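You operate a simulated robot arm through the tools that you are given. There is no shell and no other tool.

You are at the controls of a simulated robot arm. One attempt, no reset.

TASK
Clear the drain strainer: fluff into the white waste bin, rinse it, put it back.
Fine: cold water; the tap ends off.
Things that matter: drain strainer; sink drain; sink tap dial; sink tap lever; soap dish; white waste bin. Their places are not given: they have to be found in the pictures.

It is judged by the outcome, as a careful person would: the job done as asked, and still so three seconds after it is handed in. It fails if anything else is knocked over, pushed out of place, dropped, spilled or broken.

THE ROBOT
A 6-joint arm with a two-finger gripper, fixed in place. Base frame: the origin is on the floor under the middle of its stand, x ahead of it, y to its left, z up; the work surface is at about z = 900. Readings come in mm, degrees, newtons and seconds.
With the tool pointing down near the work surface it reaches from about 140 to 680 mm from the base axis. Its first joint turns from -66.0 to 66.0 degrees. Payload 2.45 kg.
Tool frame: the origin (TCP) lies between the finger pads and is the grasp point; the fingertips stand 30 mm ahead of it; z points along the fingers, y is the line along which they close. The gripper opens to 106 mm; its body begins 79 mm behind the TCP.
Orientation is that of the tool frame in the base frame, as [roll, pitch, yaw] about the fixed x, y, z axes, in that order (R = Rz(yaw) Ry(pitch) Rx(roll)). With the fingers straight down and closing along the base's y, the tool's x points along the base's -x, its y along +y and its z along -z.

THE INTERFACE
- The arm moves only by the tool servo_tool. Its arguments are lists of equal length, an entry for each row: "slide": the shift along the tool's x, y, z in units of 40 mm (1.0 is 40 mm), a list of three; "rot": the turn, a rotation vector about the tool's x, y, z in units of 8 degrees (1.0 is 8 degrees), a list of three; "claw": the opening, from 0 (shut) to 1 (fully open). In form: {"slide": [[tx, ty, tz], ...], "rot": [[ax, ay, az], ...], "claw": [claw, ...]}. A call has 1 to 20 rows; each row shifts and turns the commanded pose from where the row before left it, along the tool's axes as they then stand. A call with a number of a shift or a turn outside -1 to 1 is refused whole. A row lasts 0.2 s, in which the tool goes at most 50 mm and 8.6 degrees; a call with a longer step from one row to the next is refused whole, and so is a gripper value outside its range. Where a pose cannot be reached the arm comes as near as it can. A force on the tool above 40 N (or 10 N above the force at the start of the call, whichever is more), or a blocked arm, ends the call early, and 0.2 s more pass. The fingers move at their own pace (about 153 mm/s each) and stop on an object; they squeeze with about 38 N. The grip force told is the motor's: it shows also when the fingers shut on nothing. Time passes only in rows, and 0.2 s behind the last, so rows that do not move let the fingers close. The reply holds the time, the measured pose of the TCP, the force on the tool along the base axes, the opening and the grip force, in the units named above and with some noise, with the torque about the TCP (base axes, N m) and any sound that the robot's microphone picked up.
- Cameras (640 x 400 px; columns grow to the right, rows downward): "scene" is fixed at [49.5, 402, 1413.6]; the picture's right is [-0.84, -0.54, 0.00], its down [-0.26, 0.41, -0.87] and it looks along [0.47, -0.73, -0.49] (base axes); focal length 214 px, centre (320, 200). "wrist" rides on the gripper at [76, -2, -106] in the tool frame; the picture's right is [0.02, 1.00, 0.00], its down [-0.78, 0.02, -0.62] and it looks along [-0.62, 0.01, 0.78] (tool axes); focal length 247 px, centre (320, 200).
- get_image(camera): a new picture of that camera. The clock stands still meanwhile.
- probe_pixels(camera, pixels): for up to 12 pixels [column, row] of the newest picture of that camera ("zoom" is the newest enlarged one), the place [x, y, z] in the base frame of the surface seen there, good to about 2 mm. The clock stands still meanwhile.
- close_up(camera, box): a new picture of the part [left, top, right, bottom] of that camera's present view, enlarged. The clock stands still meanwhile.
- job_done(): hands the job in; it is judged then, once.

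Open the gripper and draw the arm clear of the work before you hand the job in, unless the task says otherwise.

The tools are called after "Call:" by a JSON object that holds its "fn" and its "kwargs". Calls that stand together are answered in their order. servo_tool: Moves the arm, as the interface text tells. Its arguments: {"type":"object","properties":{"slide":{"type":"array"},"rot":{"type":"array"},"claw":{"type":"array"}},"required":["slide","rot","claw"]} The other tools are called the same way: get_image (camera) takes a picture; probe_pixels (camera, pixels) gives the place of the surface under pixels of a picture; close_up (camera, box) takes an enlarged picture of a part of a camera's view; job_done () hands the job in.

At the start:

```text
t: 0.0
ee_pos: [248.4, -109.7, 1368.2]
ee_rot: [-180.0, 0.1, 180.0]
force: [0.1, 0.0, 0.2]
moment: [0.0, -0.01, -0.03]
opening: 105.9
finger_force: 0.2
```

scene: 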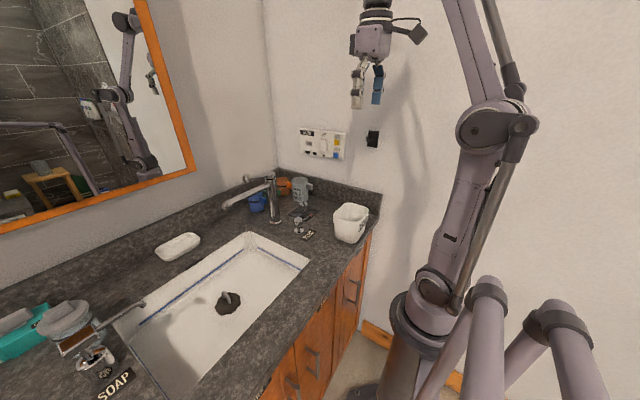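
wrist: 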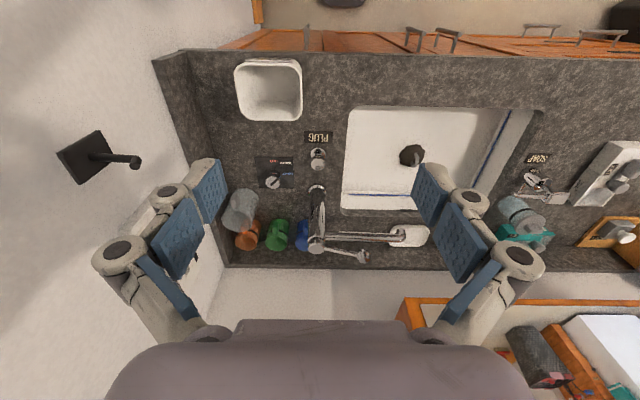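

The scene shows the sink with a dark strainer at about (228,302), tap at (270,200), the white bin at (350,222), and a soap dish at (178,246). I take close-ups to see details.

Call:
{"fn": "close_up", "kwargs": {"camera": "scene", "box": [210, 160, 390, 272]}}

Call:
{"fn": "close_up", "kwargs": {"camera": "scene", "box": [100, 220, 320, 358]}}

Call:
{"fn": "close_up", "kwargs": {"camera": "wrist", "box": [210, 50, 450, 280]}}

```text
3.56 times, centred on (300, 216) of scene
```

zoom: 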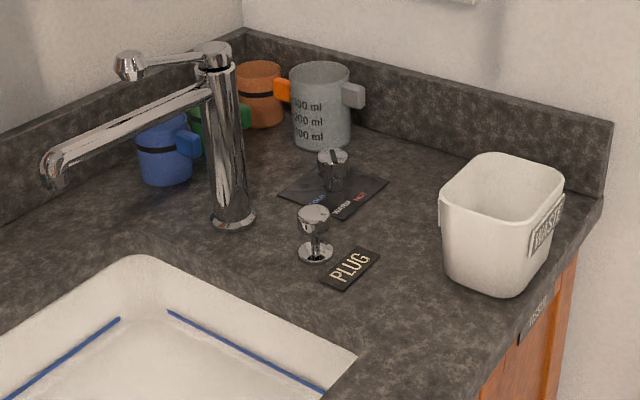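

```text
2.90 times, centred on (210, 289) of scene
```

zoom: 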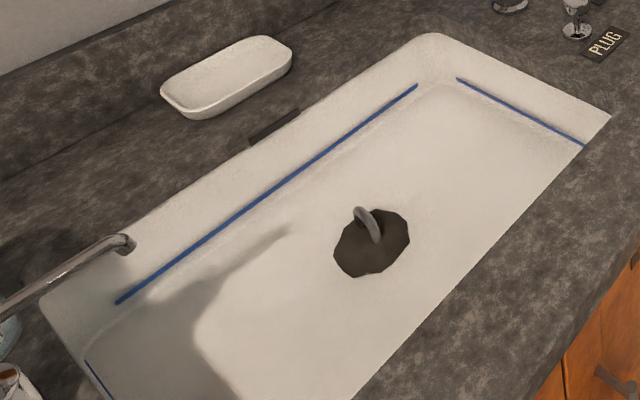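

```text
1.74 times, centred on (330, 165) of wrist
```

zoom: 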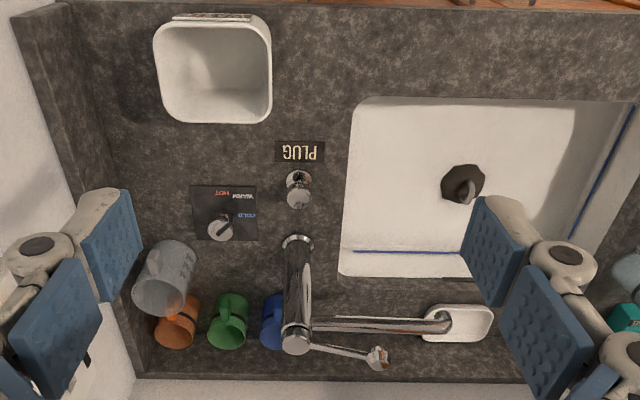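

I probe key points: the strainer, tap, lever, dial, bin, soap dish, sink edges from the scene camera.

Call:
{"fn": "probe_pixels", "kwargs": {"camera": "scene", "pixels": [[227, 294], [228, 308], [240, 300], [216, 303], [225, 205], [272, 180], [246, 179], [303, 206], [298, 220], [350, 205], [178, 246], [232, 360]]}}

Call:
{"fn": "close_up", "kwargs": {"camera": "scene", "box": [205, 270, 253, 330]}}

Call:
{"fn": "close_up", "kwargs": {"camera": "scene", "box": [270, 190, 334, 240]}}

Call:
{"fn": "close_up", "kwargs": {"camera": "scene", "box": [212, 165, 292, 225]}}

Call:
{"fn": "get_image", "kwargs": {"camera": "scene"}}

```text
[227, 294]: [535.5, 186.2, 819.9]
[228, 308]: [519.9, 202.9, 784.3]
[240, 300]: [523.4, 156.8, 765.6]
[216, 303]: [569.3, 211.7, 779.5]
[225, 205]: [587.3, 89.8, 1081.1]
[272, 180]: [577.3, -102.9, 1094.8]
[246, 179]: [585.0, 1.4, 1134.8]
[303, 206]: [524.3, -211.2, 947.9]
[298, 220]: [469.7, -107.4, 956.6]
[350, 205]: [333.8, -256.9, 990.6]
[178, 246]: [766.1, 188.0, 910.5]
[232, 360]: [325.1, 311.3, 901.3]
```

```text
6.67 times, centred on (229, 300) of scene
```

zoom: 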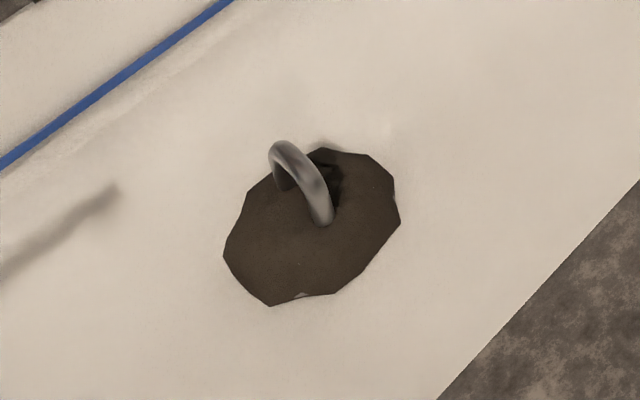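

```text
8.00 times, centred on (302, 215) of scene
```

zoom: 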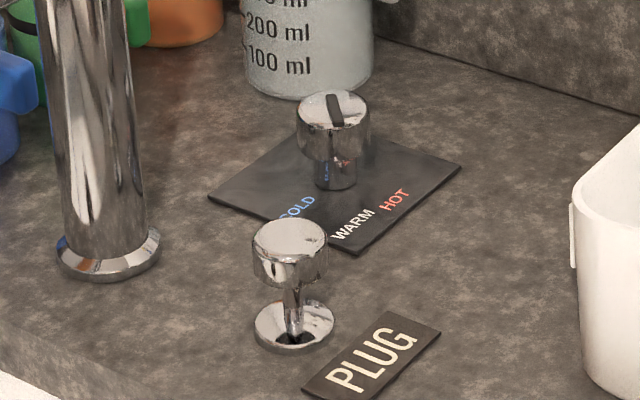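

```text
6.67 times, centred on (252, 195) of scene
```

zoom: 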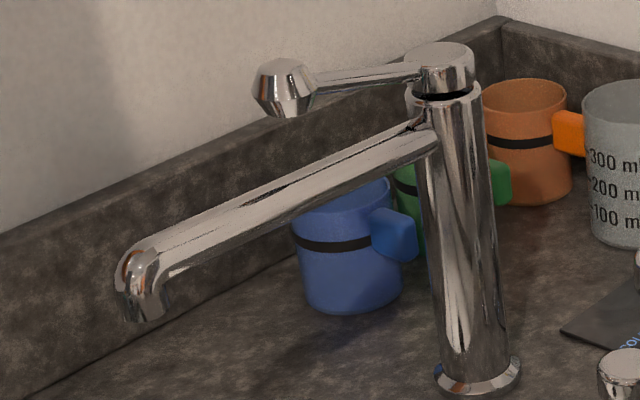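

```text
taken
```

scene: 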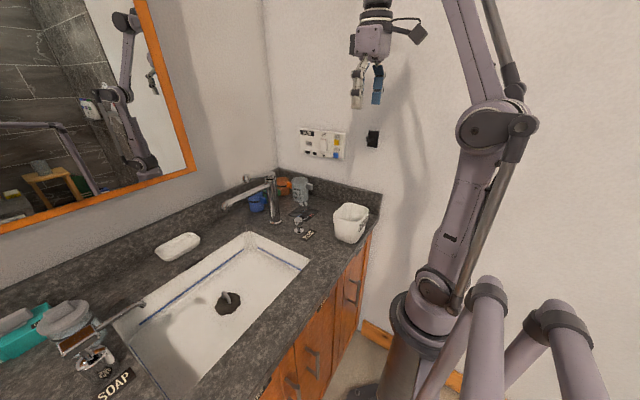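

I look closer at the dial and tap with the wrist camera, to read the dial's pointer.

Call:
{"fn": "close_up", "kwargs": {"camera": "wrist", "box": [245, 125, 345, 195]}}

Call:
{"fn": "close_up", "kwargs": {"camera": "wrist", "box": [290, 170, 450, 275]}}

Call:
{"fn": "close_up", "kwargs": {"camera": "wrist", "box": [380, 130, 440, 180]}}

Call:
{"fn": "get_image", "kwargs": {"camera": "wrist"}}

Call:
{"fn": "probe_pixels", "kwargs": {"camera": "wrist", "pixels": [[272, 182], [318, 163], [317, 245], [365, 258], [400, 238], [408, 235], [410, 155], [415, 158], [353, 111], [343, 207], [537, 112], [268, 90]]}}

```text
5.71 times, centred on (295, 160) of wrist
```

zoom: 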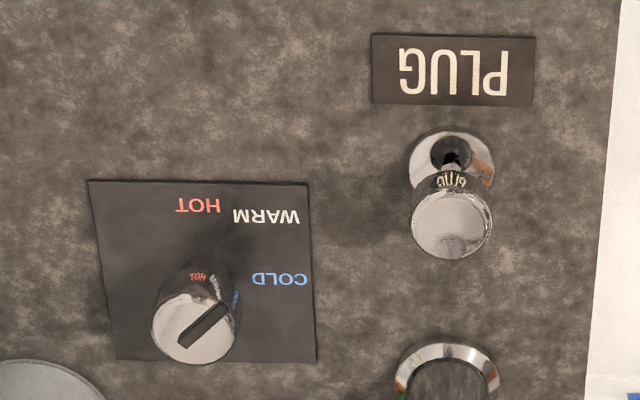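

```text
3.81 times, centred on (370, 222) of wrist
```

zoom: 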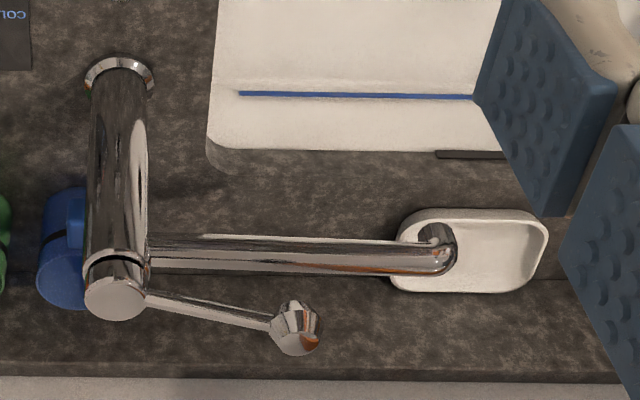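

```text
8.00 times, centred on (410, 155) of wrist
```

zoom: 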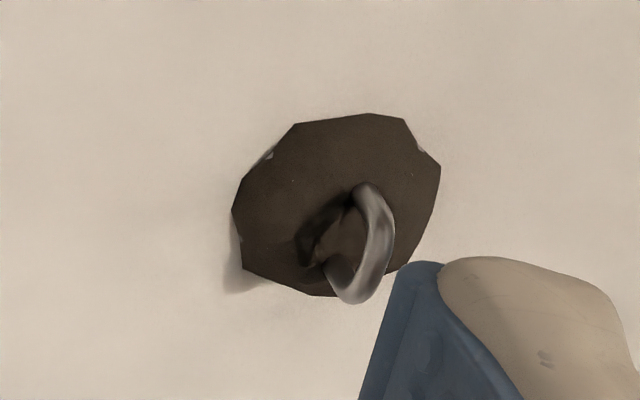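

```text
taken
```

wrist: 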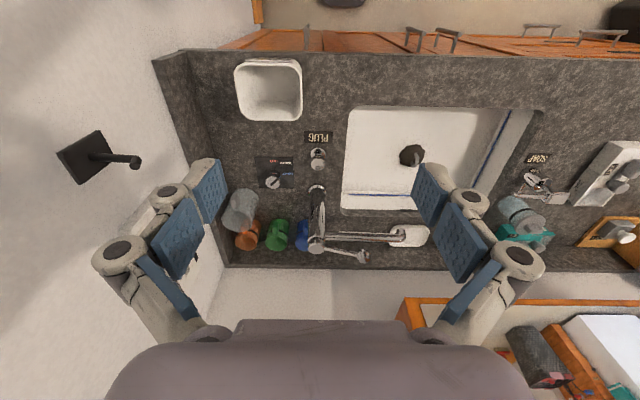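

```text
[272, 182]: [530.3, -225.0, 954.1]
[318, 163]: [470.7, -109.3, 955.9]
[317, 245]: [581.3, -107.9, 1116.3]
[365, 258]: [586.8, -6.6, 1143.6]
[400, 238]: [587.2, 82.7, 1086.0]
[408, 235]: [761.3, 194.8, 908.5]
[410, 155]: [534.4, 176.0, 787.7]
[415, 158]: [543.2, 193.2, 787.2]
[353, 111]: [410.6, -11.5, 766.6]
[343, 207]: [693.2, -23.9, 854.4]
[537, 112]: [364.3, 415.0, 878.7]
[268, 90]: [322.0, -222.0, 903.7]
```

The dial's pointer seems to aim at WARM or between the labels, and the strainer is at about (535,185,785) with a ring handle. I move the gripper over the sink to look closer at the strainer.

Call:
{"fn": "servo_tool", "kwargs": {"slide": [[-0.52, 0.742, 0.67], [-0.52, 0.742, 0.67], [-0.52, 0.742, 0.67], [-0.52, 0.742, 0.67], [-0.52, 0.742, 0.67], [-0.52, 0.742, 0.67], [-0.52, 0.742, 0.67], [-0.52, 0.742, 0.67], [-0.52, 0.742, 0.67], [-0.52, 0.742, 0.67], [0, 0, 0]], "rot": [[0, 0, 0], [0, 0, 0], [0, 0, 0], [0, 0, 0], [0, 0, 0], [0, 0, 0], [0, 0, 0], [0, 0, 0], [0, 0, 0], [0, 0, 0], [0, 0, 0]], "claw": [1, 1, 1, 1, 1, 1, 1, 1, 1, 1, 1]}}

Call:
{"fn": "get_image", "kwargs": {"camera": "wrist"}}

Call:
{"fn": "get_image", "kwargs": {"camera": "scene"}}

```text
t: 2.4
ee_pos: [458.4, 189.3, 1101.8]
ee_rot: [-179.9, 0.0, -179.9]
force: [0.5, -1.2, -0.4]
moment: [0.01, 0.01, 0.0]
opening: 106.0
finger_force: 0.0
```

```text
taken
```

wrist: 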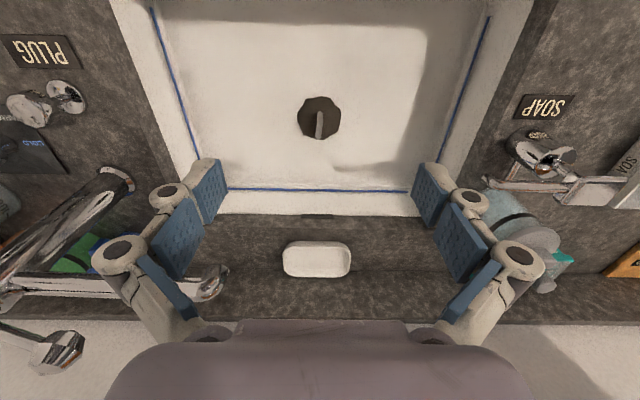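

```text
taken
```

scene: 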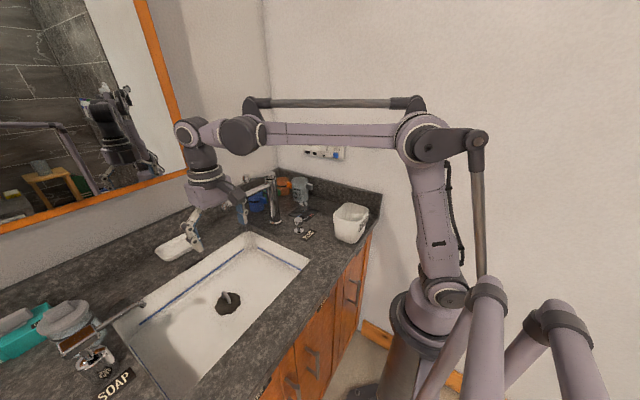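

The strainer is at (319,118) in the wrist view with its handle plate seen edge-on. I enlarge it and the overflow slot, and probe it.

Call:
{"fn": "close_up", "kwargs": {"camera": "wrist", "box": [279, 88, 359, 148]}}

Call:
{"fn": "probe_pixels", "kwargs": {"camera": "wrist", "pixels": [[319, 115], [319, 125], [319, 136], [305, 118], [335, 118], [319, 101], [300, 120], [338, 120], [319, 138], [319, 160], [319, 80], [316, 257]]}}

Call:
{"fn": "probe_pixels", "kwargs": {"camera": "zoom", "pixels": [[320, 150], [320, 200], [320, 250], [320, 300], [250, 200], [400, 200], [320, 120], [320, 330]]}}

```text
6.67 times, centred on (319, 118) of wrist
```

zoom: 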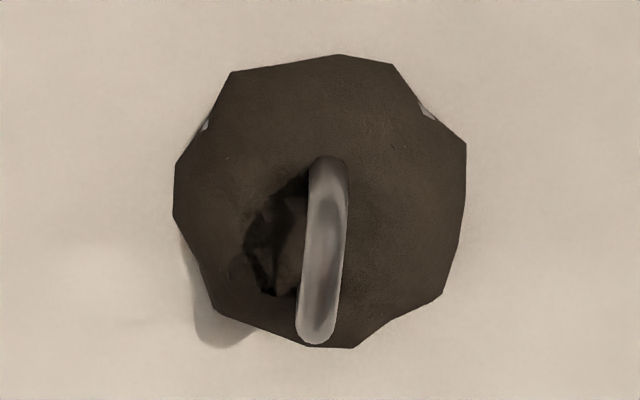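

```text
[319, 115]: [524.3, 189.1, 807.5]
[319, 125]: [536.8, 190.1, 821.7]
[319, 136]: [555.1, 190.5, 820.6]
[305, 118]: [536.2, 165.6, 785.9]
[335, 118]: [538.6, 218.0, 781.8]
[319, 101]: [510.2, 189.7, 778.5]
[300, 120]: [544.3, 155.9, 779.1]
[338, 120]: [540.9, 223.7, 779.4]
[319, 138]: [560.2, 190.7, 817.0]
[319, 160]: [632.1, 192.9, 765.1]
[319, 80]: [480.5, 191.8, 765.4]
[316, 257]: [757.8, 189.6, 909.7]
```

```text
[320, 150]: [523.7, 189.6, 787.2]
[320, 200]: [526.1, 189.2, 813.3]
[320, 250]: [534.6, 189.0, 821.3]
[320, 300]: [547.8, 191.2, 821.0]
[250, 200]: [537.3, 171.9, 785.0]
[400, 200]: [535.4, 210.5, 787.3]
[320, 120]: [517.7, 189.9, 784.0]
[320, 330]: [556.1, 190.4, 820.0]
```

The ring handle stands in the x–z plane at y≈190, x 524–560, top z≈822; the dark mat over the strainer is the fluff. Before touching it I go look at the dial, moving in y at a raised height clear of the tap (x≥565).

Call:
{"fn": "servo_tool", "kwargs": {"slide": [[0.045, -1.0, -0.12], [0.045, -1.0, -0.12], [0.045, -1.0, -0.12], [0.045, -1.0, -0.12], [0.045, -1.0, -0.12], [0.045, -1.0, -0.12], [0.045, -1.0, -0.12], [0.045, -1.0, -0.12], [0.045, -1.0, -0.12], [0.045, -1.0, -0.12], [0, 0, 0]], "rot": [[0, 0, 0], [0, 0, 0], [0, 0, 0], [0, 0, 0], [0, 0, 0], [0, 0, 0], [0, 0, 0], [0, 0, 0], [0, 0, 0], [0, 0, 0], [0, 0, 0]], "claw": [1, 1, 1, 1, 1, 1, 1, 1, 1, 1, 1]}}

Call:
{"fn": "get_image", "kwargs": {"camera": "wrist"}}

Call:
{"fn": "close_up", "kwargs": {"camera": "wrist", "box": [260, 110, 380, 200]}}

```text
t: 4.8
ee_pos: [439.5, -211.3, 1146.0]
ee_rot: [180.0, 0.0, 179.9]
force: [-0.1, 0.1, -0.6]
moment: [0.01, 0.0, -0.04]
opening: 105.9
finger_force: 0.1
```

```text
taken
```

wrist: 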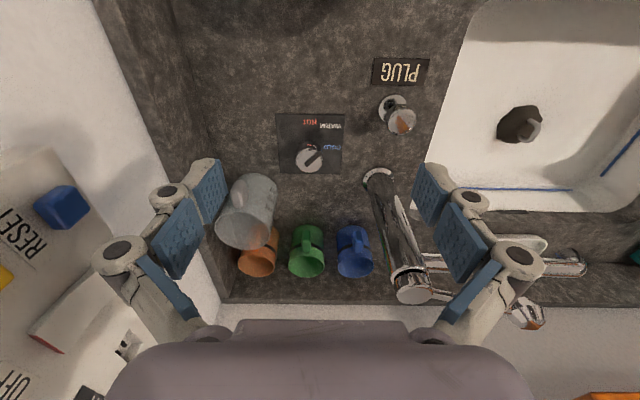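

```text
4.44 times, centred on (320, 155) of wrist
```

zoom: 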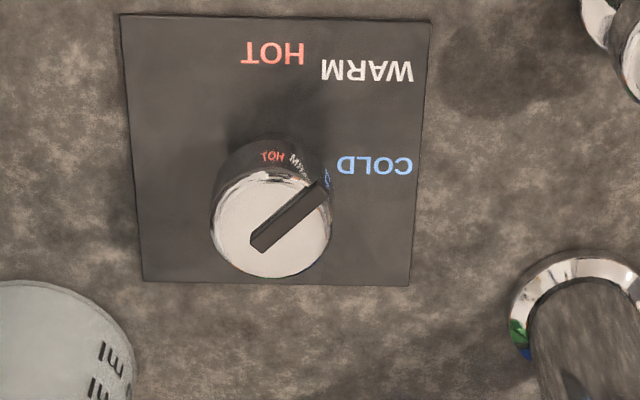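

The dial's pointer goes from the dial's middle (262,240) to its rim at (320,190) in the zoom. I probe the dial top, plate, and label positions to work out the angles.

Call:
{"fn": "probe_pixels", "kwargs": {"camera": "zoom", "pixels": [[272, 222], [262, 240], [318, 190], [375, 163], [365, 70], [272, 52], [120, 16], [430, 20], [408, 284], [143, 280], [212, 225], [332, 225]]}}

Call:
{"fn": "probe_pixels", "kwargs": {"camera": "wrist", "pixels": [[245, 180], [245, 240], [215, 235], [272, 195], [398, 125], [400, 285], [378, 178], [440, 290], [527, 315], [306, 172]]}}

```text
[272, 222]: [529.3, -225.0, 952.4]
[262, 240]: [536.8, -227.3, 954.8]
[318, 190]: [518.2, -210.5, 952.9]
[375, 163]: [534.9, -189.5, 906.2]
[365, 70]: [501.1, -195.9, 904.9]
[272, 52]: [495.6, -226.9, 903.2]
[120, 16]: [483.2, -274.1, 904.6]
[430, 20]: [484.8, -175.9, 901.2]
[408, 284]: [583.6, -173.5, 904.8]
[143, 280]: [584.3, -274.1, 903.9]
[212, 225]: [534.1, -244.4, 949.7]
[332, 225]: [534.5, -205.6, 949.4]
```

```text
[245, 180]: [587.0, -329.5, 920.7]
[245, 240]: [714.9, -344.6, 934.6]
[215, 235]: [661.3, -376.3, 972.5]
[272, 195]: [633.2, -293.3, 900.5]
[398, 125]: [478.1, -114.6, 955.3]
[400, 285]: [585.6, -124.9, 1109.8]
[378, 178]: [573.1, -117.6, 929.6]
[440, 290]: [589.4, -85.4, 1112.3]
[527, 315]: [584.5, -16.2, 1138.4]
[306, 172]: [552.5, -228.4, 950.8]
```

The dial axis is about (533,-225), top z≈953, and its pointer is at WARM (45° between −x and +y) while COLD is toward +y; so it needs −45° about the vertical. I move above the dial with the gripper partly open.

Call:
{"fn": "servo_tool", "kwargs": {"slide": [[-0.578, -0.086, 0.85], [-0.578, -0.086, 0.85], [-0.578, -0.086, 0.85], [-0.578, -0.086, 0.85], [0, 0, 0], [0, 0, 0]], "rot": [[0, 0, 0], [0, 0, 0], [0, 0, 0], [0, 0, 0], [0, 0, 0], [0, 0, 0]], "claw": [0.62, 0.62, 0.62, 0.62, 0.62, 0.62]}}

Call:
{"fn": "get_image", "kwargs": {"camera": "wrist"}}

Call:
{"fn": "get_image", "kwargs": {"camera": "scene"}}

```text
t: 6.2
ee_pos: [530.2, -225.2, 1012.5]
ee_rot: [-179.9, 0.1, -179.9]
force: [-0.5, -0.3, 0.1]
moment: [0.01, 0.01, 0.01]
opening: 65.8
finger_force: 0.0
```

```text
taken
```

wrist: 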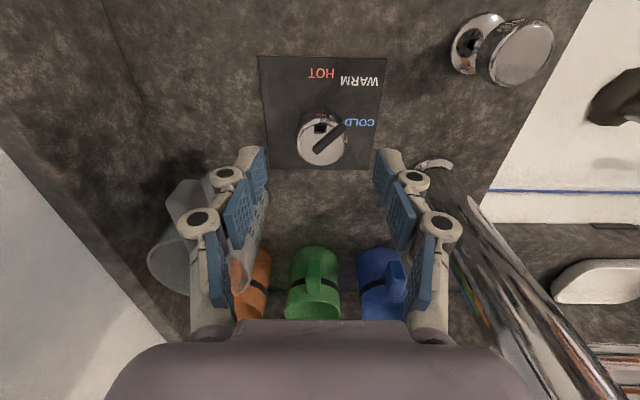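

```text
taken
```

scene: 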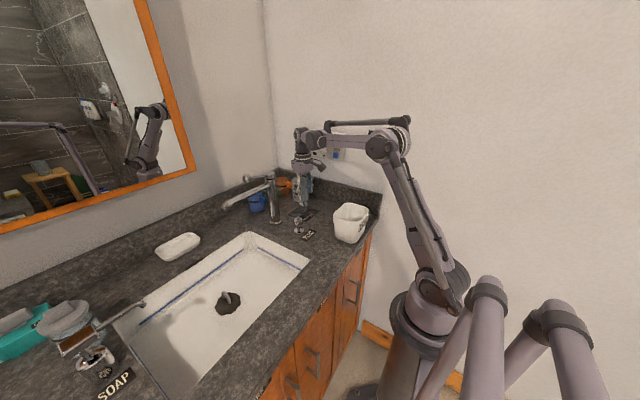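

The left finger overlaps the measuring cup at (190,235) in the picture; I probe the cup's near rim and the dial to check clearances.

Call:
{"fn": "probe_pixels", "kwargs": {"camera": "wrist", "pixels": [[175, 190], [200, 178], [205, 185], [165, 245], [190, 290], [320, 125], [320, 140], [303, 142], [343, 142], [345, 124], [322, 162], [430, 163]]}}

Call:
{"fn": "close_up", "kwargs": {"camera": "wrist", "box": [250, 90, 400, 190]}}

Call:
{"fn": "close_up", "kwargs": {"camera": "scene", "box": [260, 120, 350, 240]}}

```text
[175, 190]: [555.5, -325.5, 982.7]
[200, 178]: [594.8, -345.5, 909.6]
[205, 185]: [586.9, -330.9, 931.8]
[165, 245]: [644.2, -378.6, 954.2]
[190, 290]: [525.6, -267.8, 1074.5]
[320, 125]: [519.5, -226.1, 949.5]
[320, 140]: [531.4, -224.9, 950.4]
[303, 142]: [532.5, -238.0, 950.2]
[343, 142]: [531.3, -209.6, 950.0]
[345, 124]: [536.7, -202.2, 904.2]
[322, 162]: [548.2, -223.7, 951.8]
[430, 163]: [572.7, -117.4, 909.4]
```

```text
4.00 times, centred on (325, 140) of wrist
```

zoom: 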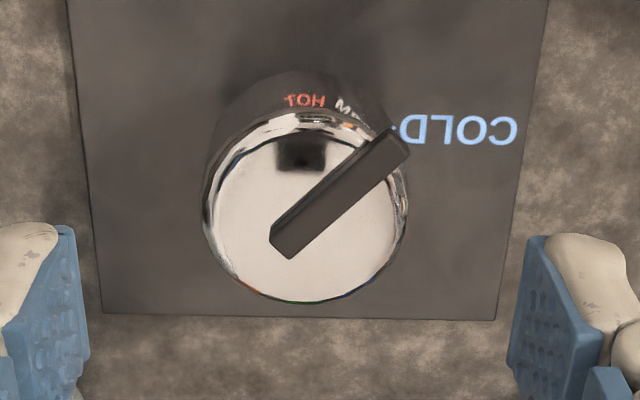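

```text
3.33 times, centred on (305, 180) of scene
```

zoom: 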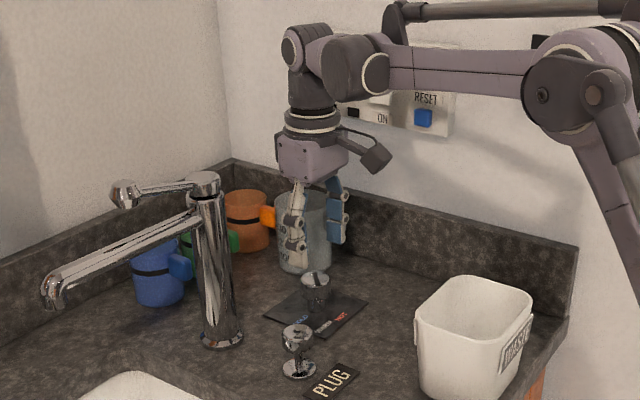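

Clearances are fine (cup handle at y≈−325, finger outer at ≈−278). I descend straight onto the dial head (centre ≈(532,−224.5), top 951) and close on it.

Call:
{"fn": "servo_tool", "kwargs": {"slide": [[-0.045, 0.018, 0.5], [0, 0, 0.5], [0, 0, 0.43], [0, 0, 0], [0, 0, 0], [0, 0, 0]], "rot": [[0, 0, 0], [0, 0, 0], [0, 0, 0], [0, 0, 0], [0, 0, 0], [0, 0, 0]], "claw": [0.62, 0.62, 0.62, 0.62, 0.3, 0.2]}}

Call:
{"fn": "get_image", "kwargs": {"camera": "wrist"}}

```text
t: 7.6
ee_pos: [533.2, -225.0, 957.5]
ee_rot: [-180.0, 0.0, -180.0]
force: [1.8, -5.0, 1.6]
moment: [-0.2, -0.05, -0.03]
opening: 39.1
finger_force: 45.0
```

```text
taken
```

wrist: 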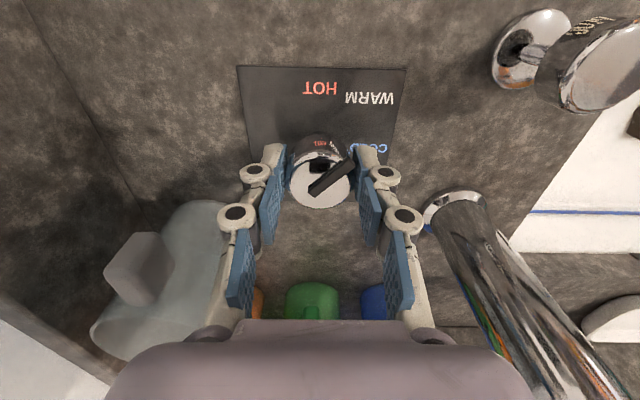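

The fingers hold the dial head (opening 39 mm, 45 N). I turn it +45° about the tool's z, which is −45° about the vertical, toward COLD.

Call:
{"fn": "servo_tool", "kwargs": {"slide": [[0, 0, 0], [0, 0, 0], [0, 0, 0], [0, 0, 0], [0, 0, 0], [0, 0, 0], [0, 0, 0], [0, 0, 0]], "rot": [[0, 0, 0.8], [0, 0, 0.8], [0, 0, 0.8], [0, 0, 0.8], [0, 0, 0.8], [0, 0, 0.8], [0, 0, 0.8], [0, 0, 0]], "claw": [0.2, 0.2, 0.2, 0.2, 0.2, 0.2, 0.2, 0.2]}}

Call:
{"fn": "get_image", "kwargs": {"camera": "wrist"}}

Call:
{"fn": "close_up", "kwargs": {"camera": "scene", "box": [270, 150, 350, 240]}}

```text
t: 9.4
ee_pos: [533.5, -223.1, 957.1]
ee_rot: [179.8, 0.1, 135.1]
force: [14.9, 8.1, 31.5]
moment: [0.4, -0.44, 0.02]
opening: 39.1
finger_force: 44.8
```

```text
taken
```

wrist: 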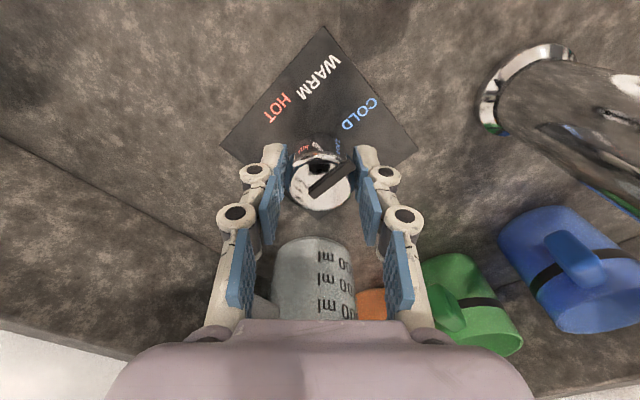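

```text
4.44 times, centred on (310, 195) of scene
```

zoom: 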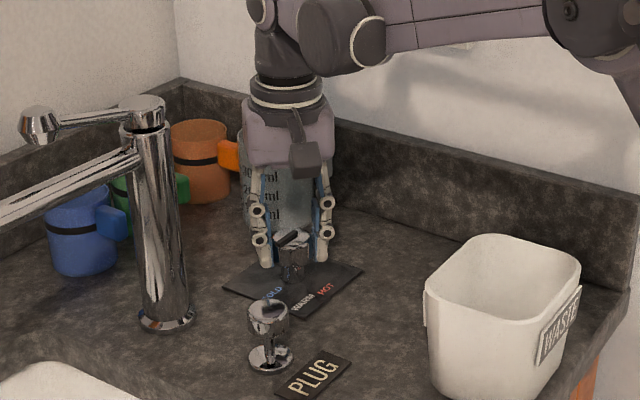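

The dial turned with the fingers and its pointer now aims at COLD. I open the fingers and rise straight up, then look.

Call:
{"fn": "servo_tool", "kwargs": {"slide": [[0, 0, 0], [0, 0, 0], [0, 0, -0.6], [0, 0, -0.9], [0, 0, -0.9], [0, 0, 0]], "rot": [[0, 0, 0], [0, 0, 0], [0, 0, 0], [0, 0, 0], [0, 0, 0], [0, 0, 0]], "claw": [0.62, 0.62, 0.62, 0.62, 0.62, 0.62]}}

Call:
{"fn": "close_up", "kwargs": {"camera": "wrist", "box": [240, 70, 400, 190]}}

Call:
{"fn": "get_image", "kwargs": {"camera": "wrist"}}

```text
t: 10.8
ee_pos: [533.0, -224.9, 1049.5]
ee_rot: [-180.0, 0.1, 135.1]
force: [-0.2, 0.1, -0.8]
moment: [-0.02, 0.0, 0.04]
opening: 66.1
finger_force: 0.2
```

```text
3.33 times, centred on (320, 130) of wrist
```

zoom: 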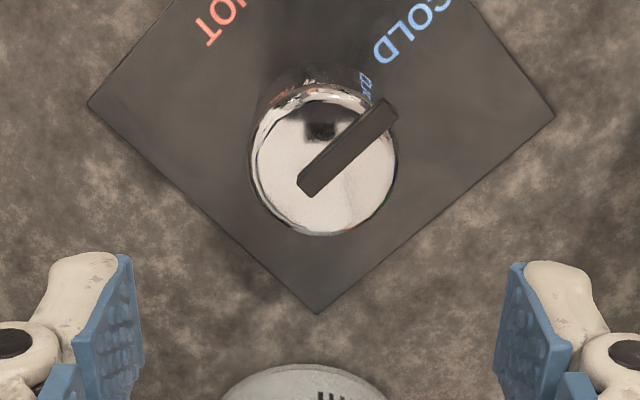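

```text
taken
```

wrist: 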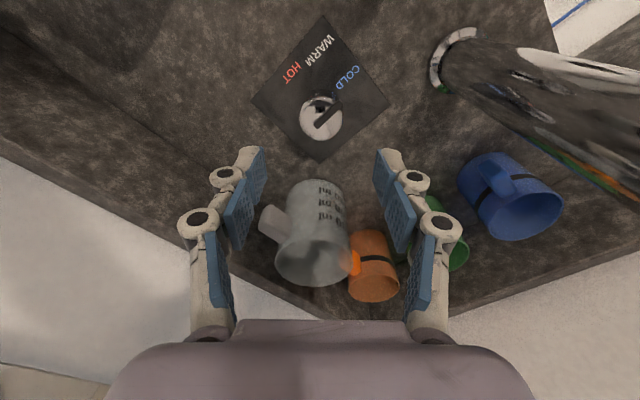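

The pointer lies along the plate's edge direction toward COLD; I verify with probes of its ends.

Call:
{"fn": "probe_pixels", "kwargs": {"camera": "zoom", "pixels": [[312, 182], [385, 112], [350, 147], [325, 165]]}}

Call:
{"fn": "close_up", "kwargs": {"camera": "scene", "box": [212, 165, 332, 240]}}

```text
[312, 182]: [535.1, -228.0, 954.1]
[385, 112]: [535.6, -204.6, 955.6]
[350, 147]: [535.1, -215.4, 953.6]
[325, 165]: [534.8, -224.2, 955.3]
```

```text
5.33 times, centred on (272, 202) of scene
```

zoom: 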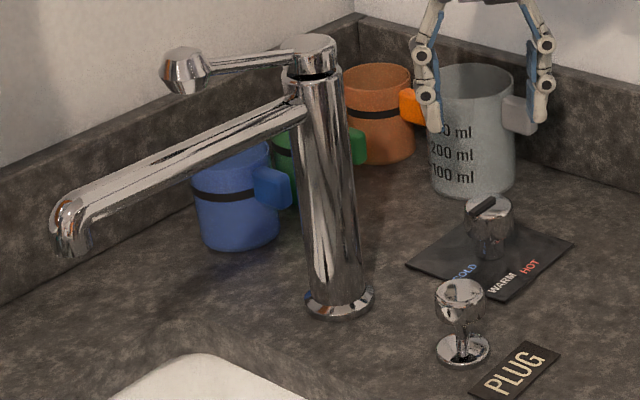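

The dial is now exactly at COLD (pointer from (535,−228) to (535.6,−204.6), straight toward +y). I turn the tool back, retreat toward the robot, and cross to above the sink in front of the strainer.

Call:
{"fn": "servo_tool", "kwargs": {"slide": [[0, 0, -0.25], [0, 0, -0.25], [0, 0, -0.25], [0, 0, -0.25], [0, 0, -0.25], [0, 0, -0.25], [0.7, 0, 0], [0.7, 0, 0], [0.7, 0, 0], [0, 0.95, 0], [0, 0.95, 0], [0, 0.95, 0], [0, 0.95, 0], [0, 0.95, 0], [0, 0.95, 0], [0, 0.95, 0], [0, 0.95, 0], [0, 0.95, 0], [0, 0.95, 0], [0, 0.875, 0]], "rot": [[0, 0, -0.938], [0, 0, -0.938], [0, 0, -0.938], [0, 0, -0.938], [0, 0, -0.938], [0, 0, -0.938], [0, 0, 0], [0, 0, 0], [0, 0, 0], [0, 0, 0], [0, 0, 0], [0, 0, 0], [0, 0, 0], [0, 0, 0], [0, 0, 0], [0, 0, 0], [0, 0, 0], [0, 0, 0], [0, 0, 0], [0, 0, 0]], "claw": [0.62, 0.62, 0.62, 0.62, 0.62, 0.62, 0.62, 0.62, 0.62, 0.62, 0.62, 0.62, 0.62, 0.62, 0.62, 0.62, 0.62, 0.62, 0.62, 0.62]}}

Call:
{"fn": "get_image", "kwargs": {"camera": "scene"}}

```text
t: 15.0
ee_pos: [447.4, 189.8, 1110.7]
ee_rot: [-179.9, 0.0, -179.8]
force: [-0.1, 0.5, 0.1]
moment: [-0.01, -0.03, 0.01]
opening: 65.8
finger_force: 0.1
```

```text
taken
```

scene: 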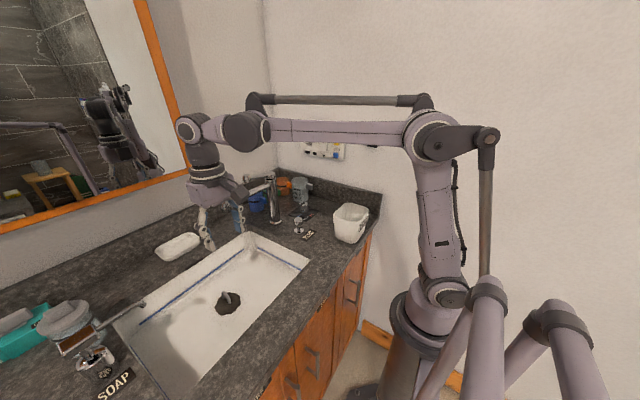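

I now lower to z≈920 in front of the strainer for a closer view of the fluff and handle.

Call:
{"fn": "servo_tool", "kwargs": {"slide": [[0, 0, 0.95], [0, 0, 0.95], [0, 0, 0.95], [0, 0, 0.95], [0, 0, 0.95], [0, 0, 0]], "rot": [[0, 0, 0], [0, 0, 0], [0, 0, 0], [0, 0, 0], [0, 0, 0], [0, 0, 0]], "claw": [0.62, 0.62, 0.62, 0.62, 0.62, 0.62]}}

Call:
{"fn": "get_image", "kwargs": {"camera": "wrist"}}

Call:
{"fn": "close_up", "kwargs": {"camera": "wrist", "box": [240, 80, 400, 180]}}

```text
t: 16.4
ee_pos: [443.8, 187.3, 918.4]
ee_rot: [180.0, 0.1, -179.7]
force: [0.0, -0.1, -0.9]
moment: [0.01, -0.04, -0.01]
opening: 65.7
finger_force: 0.0
```

```text
taken
```

wrist: 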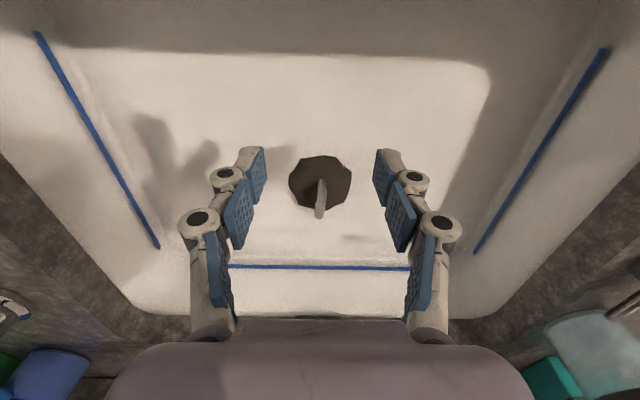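

```text
4.00 times, centred on (320, 130) of wrist
```

zoom: 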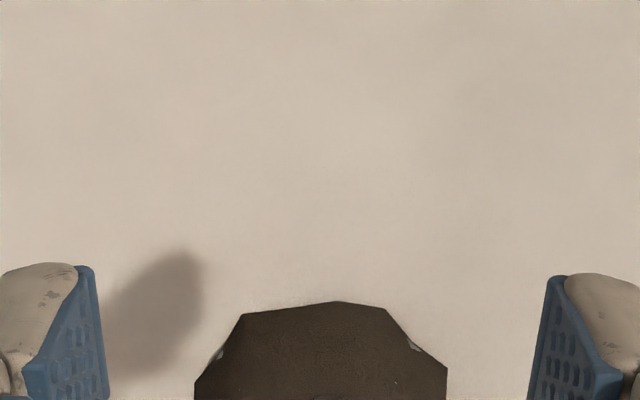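

The strainer sits at (320,185) between the fingers. I enlarge that part and probe the ring, the fluff edges, and the sink floor around.

Call:
{"fn": "close_up", "kwargs": {"camera": "wrist", "box": [270, 140, 370, 230]}}

Call:
{"fn": "probe_pixels", "kwargs": {"camera": "zoom", "pixels": [[320, 260], [322, 200], [322, 320], [322, 350], [322, 170], [260, 200], [380, 200], [205, 200], [440, 200], [320, 100], [420, 120], [215, 120]]}}

```text
4.44 times, centred on (320, 185) of wrist
```

zoom: 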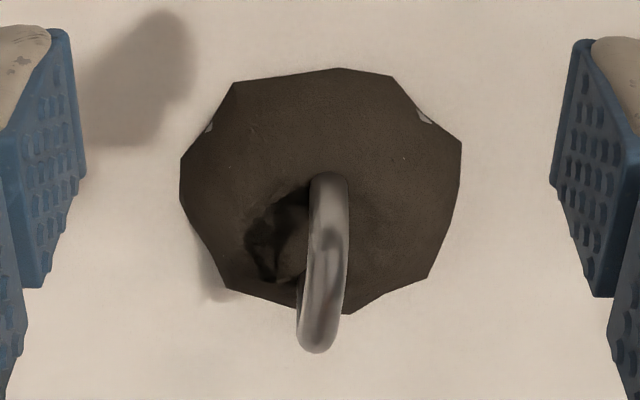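

```text
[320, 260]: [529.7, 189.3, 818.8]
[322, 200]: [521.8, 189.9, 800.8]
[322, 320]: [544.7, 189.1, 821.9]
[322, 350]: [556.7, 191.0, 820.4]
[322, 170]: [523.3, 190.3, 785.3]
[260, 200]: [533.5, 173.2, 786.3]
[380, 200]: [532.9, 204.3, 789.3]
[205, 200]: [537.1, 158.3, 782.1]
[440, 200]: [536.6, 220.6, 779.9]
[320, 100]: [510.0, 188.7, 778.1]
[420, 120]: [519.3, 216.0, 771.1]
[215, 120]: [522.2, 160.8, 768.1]
```

The ring handle spans x 522–558 at y≈190, top z≈822, with fluff around its feet (z≈787). I move above it and check alignment before descending.

Call:
{"fn": "servo_tool", "kwargs": {"slide": [[-0.8, 0.02, 0], [-0.8, 0.02, 0], [-0.8, 0.025, 0.3], [0, 0, 0.5], [0, 0, 0]], "rot": [[0, 0, 0], [0, 0, 0], [0, 0, 0], [0, 0, 0], [0, 0, 0]], "claw": [0.5, 0.5, 0.5, 0.5, 0.5]}}

Call:
{"fn": "get_image", "kwargs": {"camera": "wrist"}}

Call:
{"fn": "get_image", "kwargs": {"camera": "scene"}}

```text
t: 17.6
ee_pos: [543.0, 189.6, 889.1]
ee_rot: [179.9, 0.0, -179.8]
force: [-0.4, 0.4, -0.2]
moment: [-0.01, 0.01, 0.02]
opening: 52.9
finger_force: 0.0
```

```text
taken
```

wrist: 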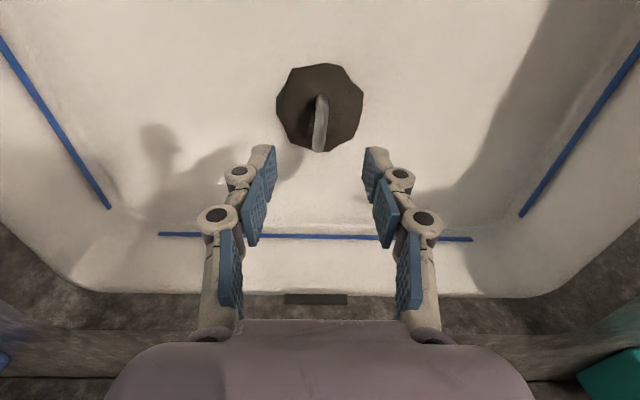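

```text
taken
```

scene: 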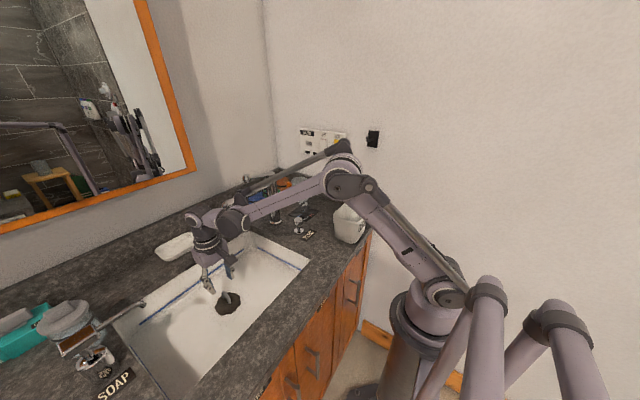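

I enlarge the area where the wrist passes near the spout end, to check clearance before going lower.

Call:
{"fn": "close_up", "kwargs": {"camera": "scene", "box": [170, 160, 290, 330]}}

Call:
{"fn": "probe_pixels", "kwargs": {"camera": "scene", "pixels": [[205, 218], [222, 210], [235, 215], [215, 232], [232, 222], [248, 208], [222, 205], [225, 200], [230, 198], [240, 192], [205, 250], [195, 212]]}}

```text
2.35 times, centred on (230, 245) of scene
```

zoom: 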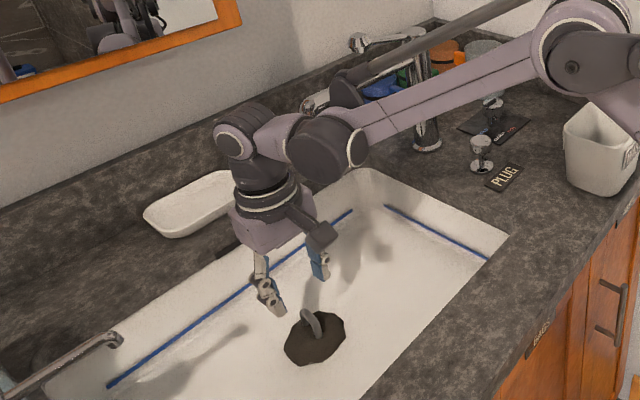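

```text
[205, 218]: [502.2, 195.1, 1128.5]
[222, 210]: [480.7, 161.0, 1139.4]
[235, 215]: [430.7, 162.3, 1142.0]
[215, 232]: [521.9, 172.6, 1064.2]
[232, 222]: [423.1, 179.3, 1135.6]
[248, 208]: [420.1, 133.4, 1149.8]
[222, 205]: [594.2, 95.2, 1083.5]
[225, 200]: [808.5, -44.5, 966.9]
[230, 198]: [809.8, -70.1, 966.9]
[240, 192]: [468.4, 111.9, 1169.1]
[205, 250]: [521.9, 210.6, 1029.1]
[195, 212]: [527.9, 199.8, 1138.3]
```

The wrist and rod stay ≥100 mm from the spout in x, so it is safe. I descend to z≈828 around the ring and close gently.

Call:
{"fn": "servo_tool", "kwargs": {"slide": [[0.06, 0.01, 0.5], [0, 0, 0.5], [0, 0, 0.5], [0, 0, 0], [0, 0, 0], [0, 0, 0], [0, 0, 0]], "rot": [[0, 0, 0], [0, 0, 0], [0, 0, 0], [0, 0, 0], [0, 0, 0], [0, 0, 0], [0, 0, 0]], "claw": [0.5, 0.5, 0.5, 0.5, 0.1, 0, 0]}}

Call:
{"fn": "get_image", "kwargs": {"camera": "wrist"}}

Call:
{"fn": "close_up", "kwargs": {"camera": "scene", "box": [180, 240, 280, 330]}}

```text
t: 19.2
ee_pos: [541.7, 191.1, 830.7]
ee_rot: [-180.0, 0.0, -179.7]
force: [0.0, 1.0, 0.0]
moment: [-0.03, -0.01, -0.02]
opening: 8.8
finger_force: 36.5
```

```text
taken
```

wrist: 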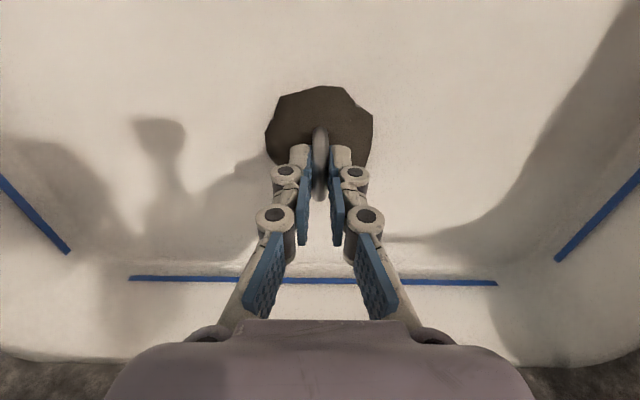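

```text
4.44 times, centred on (230, 285) of scene
```

zoom: 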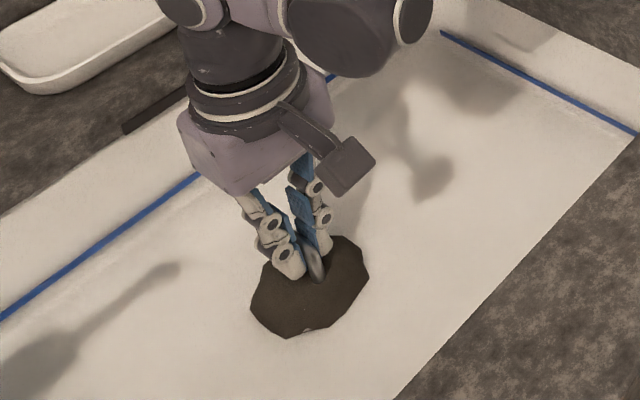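

The ring is gripped (8.8 mm, 36 N). I lift slowly by 30 mm and look whether the strainer and fluff come along.

Call:
{"fn": "servo_tool", "kwargs": {"slide": [[0, 0, -0.15], [0, 0, -0.2], [0, 0, -0.2], [0, 0, -0.2], [0, 0, 0]], "rot": [[0, 0, 0], [0, 0, 0], [0, 0, 0], [0, 0, 0], [0, 0, 0]], "claw": [0, 0, 0, 0, 0]}}

Call:
{"fn": "get_image", "kwargs": {"camera": "wrist"}}

Call:
{"fn": "close_up", "kwargs": {"camera": "scene", "box": [180, 240, 280, 330]}}

```text
t: 20.4
ee_pos: [540.4, 191.4, 857.8]
ee_rot: [179.9, 0.1, -179.7]
force: [-0.2, 0.5, -0.3]
moment: [-0.03, 0.0, 0.04]
opening: 8.8
finger_force: 37.0
```

```text
taken
```

wrist: 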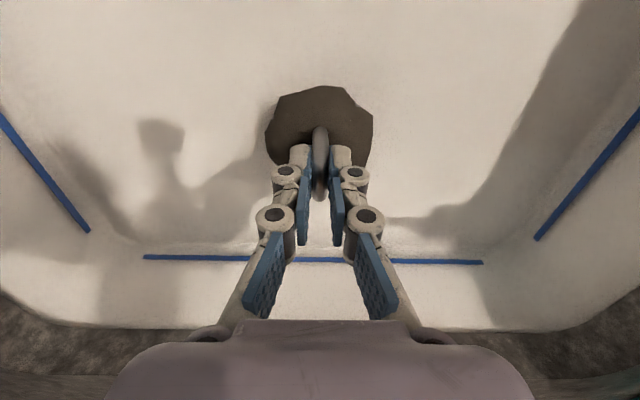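

```text
4.44 times, centred on (230, 285) of scene
```

zoom: 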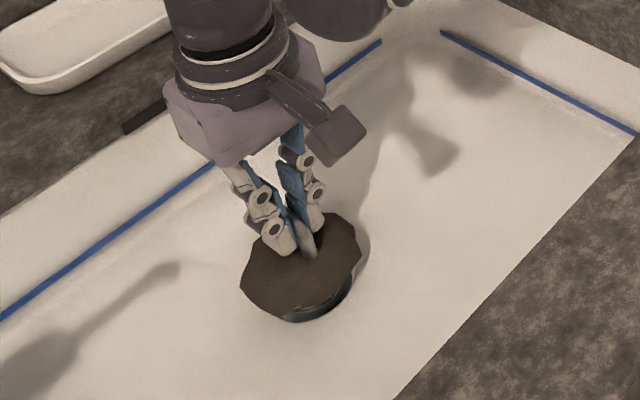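

The strainer came up with the fluff still on it. I lift on gently to z≈960 and then draw back toward the robot while rising.

Call:
{"fn": "servo_tool", "kwargs": {"slide": [[0, 0, -0.2], [0, 0, -0.35], [0, 0, -0.5], [0, 0, -0.5], [0, 0, -0.5], [0, 0, -0.5], [0.1, 0, -0.5], [0.25, 0, -0.5], [0.4, 0, -0.5], [0.5, 0, -0.5], [0.5, 0, -0.5], [0.5, 0, -0.4], [0.4, 0, -0.3], [0.25, 0, -0.2], [0.1, 0, -0.1], [0, 0, 0]], "rot": [[0, 0, 0], [0, 0, 0], [0, 0, 0], [0, 0, 0], [0, 0, 0], [0, 0, 0], [0, 0, 0], [0, 0, 0], [0, 0, 0], [0, 0, 0], [0, 0, 0], [0, 0, 0], [0, 0, 0], [0, 0, 0], [0, 0, 0], [0, 0, 0]], "claw": [0, 0, 0, 0, 0, 0, 0, 0, 0, 0, 0, 0, 0, 0, 0, 0]}}

Call:
{"fn": "get_image", "kwargs": {"camera": "wrist"}}

Call:
{"fn": "get_image", "kwargs": {"camera": "scene"}}

Call:
{"fn": "close_up", "kwargs": {"camera": "scene", "box": [180, 160, 280, 280]}}

```text
t: 23.8
ee_pos: [422.4, 190.9, 1101.0]
ee_rot: [-180.0, -0.1, -179.8]
force: [-0.4, -0.3, 0.4]
moment: [0.0, 0.01, -0.02]
opening: 8.8
finger_force: 36.6
```

```text
taken
```

wrist: 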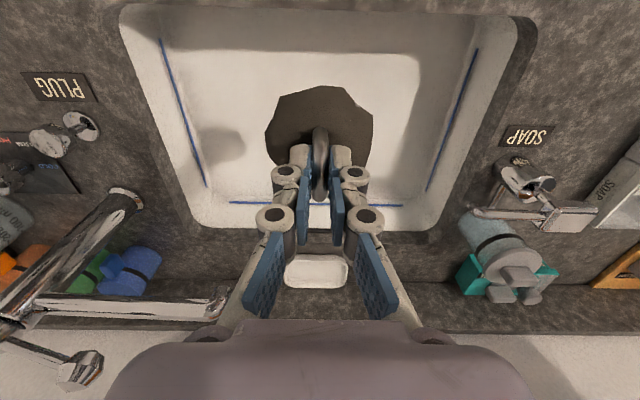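

```text
taken
```

scene: 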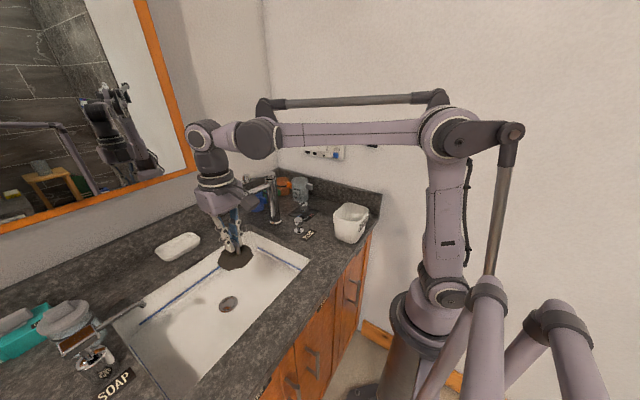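

```text
3.33 times, centred on (230, 220) of scene
```

zoom: 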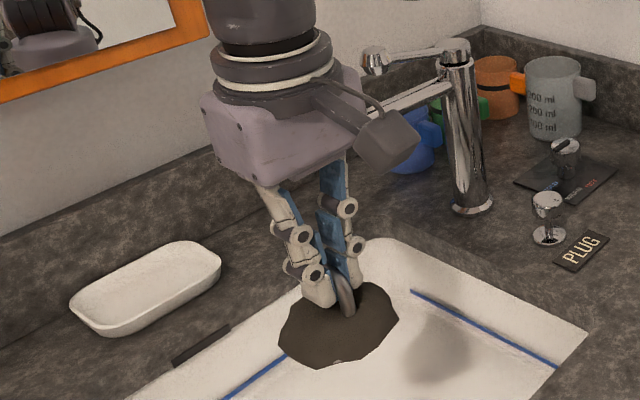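

The fluff stays on the strainer and the bare drain shows at (229,303). I record the drain's and the bin's geometry with probes.

Call:
{"fn": "close_up", "kwargs": {"camera": "scene", "box": [204, 284, 254, 320]}}

Call:
{"fn": "probe_pixels", "kwargs": {"camera": "zoom", "pixels": [[320, 200], [205, 240], [430, 150], [290, 130], [350, 280], [320, 120], [320, 270], [240, 200], [400, 200]]}}

Call:
{"fn": "close_up", "kwargs": {"camera": "scene", "box": [322, 192, 382, 252]}}

Call:
{"fn": "probe_pixels", "kwargs": {"camera": "scene", "pixels": [[348, 204], [335, 213], [369, 208], [358, 219], [352, 212], [336, 210], [365, 206], [345, 203], [360, 218]]}}

```text
11.11 times, centred on (229, 302) of scene
```

zoom: 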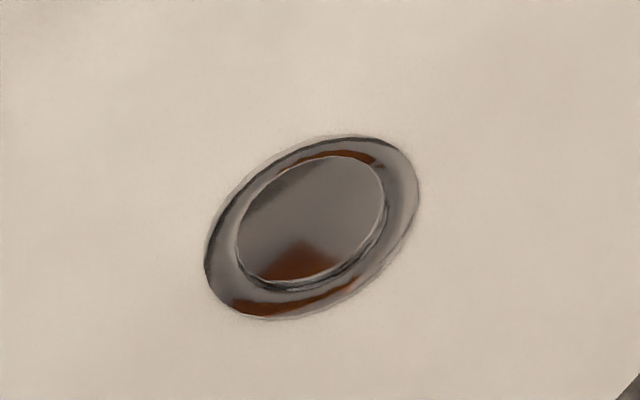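

```text
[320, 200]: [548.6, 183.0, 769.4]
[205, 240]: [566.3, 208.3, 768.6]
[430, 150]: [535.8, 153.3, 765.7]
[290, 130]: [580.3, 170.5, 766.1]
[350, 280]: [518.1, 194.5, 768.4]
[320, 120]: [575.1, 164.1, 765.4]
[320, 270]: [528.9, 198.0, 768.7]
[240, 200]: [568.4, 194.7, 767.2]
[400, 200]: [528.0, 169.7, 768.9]
```

```text
6.67 times, centred on (352, 222) of scene
```

zoom: 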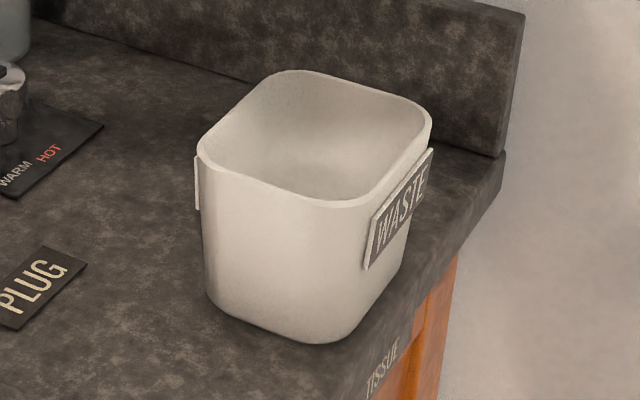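

```text
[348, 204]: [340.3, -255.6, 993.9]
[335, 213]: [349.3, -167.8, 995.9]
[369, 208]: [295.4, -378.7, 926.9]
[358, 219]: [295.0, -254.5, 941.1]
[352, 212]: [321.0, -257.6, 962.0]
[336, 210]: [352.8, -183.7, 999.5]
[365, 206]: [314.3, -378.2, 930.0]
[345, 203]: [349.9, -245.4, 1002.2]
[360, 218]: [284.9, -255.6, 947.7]
```

I probe the bin's rim in the newest enlarged picture to get its opening.

Call:
{"fn": "probe_pixels", "kwargs": {"camera": "zoom", "pixels": [[204, 150], [240, 103], [290, 73], [360, 85], [430, 118], [405, 165], [350, 200], [270, 185], [320, 130], [300, 100], [220, 135], [415, 140]]}}

```text
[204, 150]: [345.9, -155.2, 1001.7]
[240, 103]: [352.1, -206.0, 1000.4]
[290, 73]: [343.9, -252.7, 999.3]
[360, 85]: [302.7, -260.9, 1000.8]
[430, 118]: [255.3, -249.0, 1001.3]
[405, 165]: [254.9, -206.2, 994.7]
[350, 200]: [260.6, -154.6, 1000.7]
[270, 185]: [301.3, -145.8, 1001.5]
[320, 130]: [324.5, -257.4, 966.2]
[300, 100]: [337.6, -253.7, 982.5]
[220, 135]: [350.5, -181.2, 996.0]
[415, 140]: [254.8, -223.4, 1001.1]
```

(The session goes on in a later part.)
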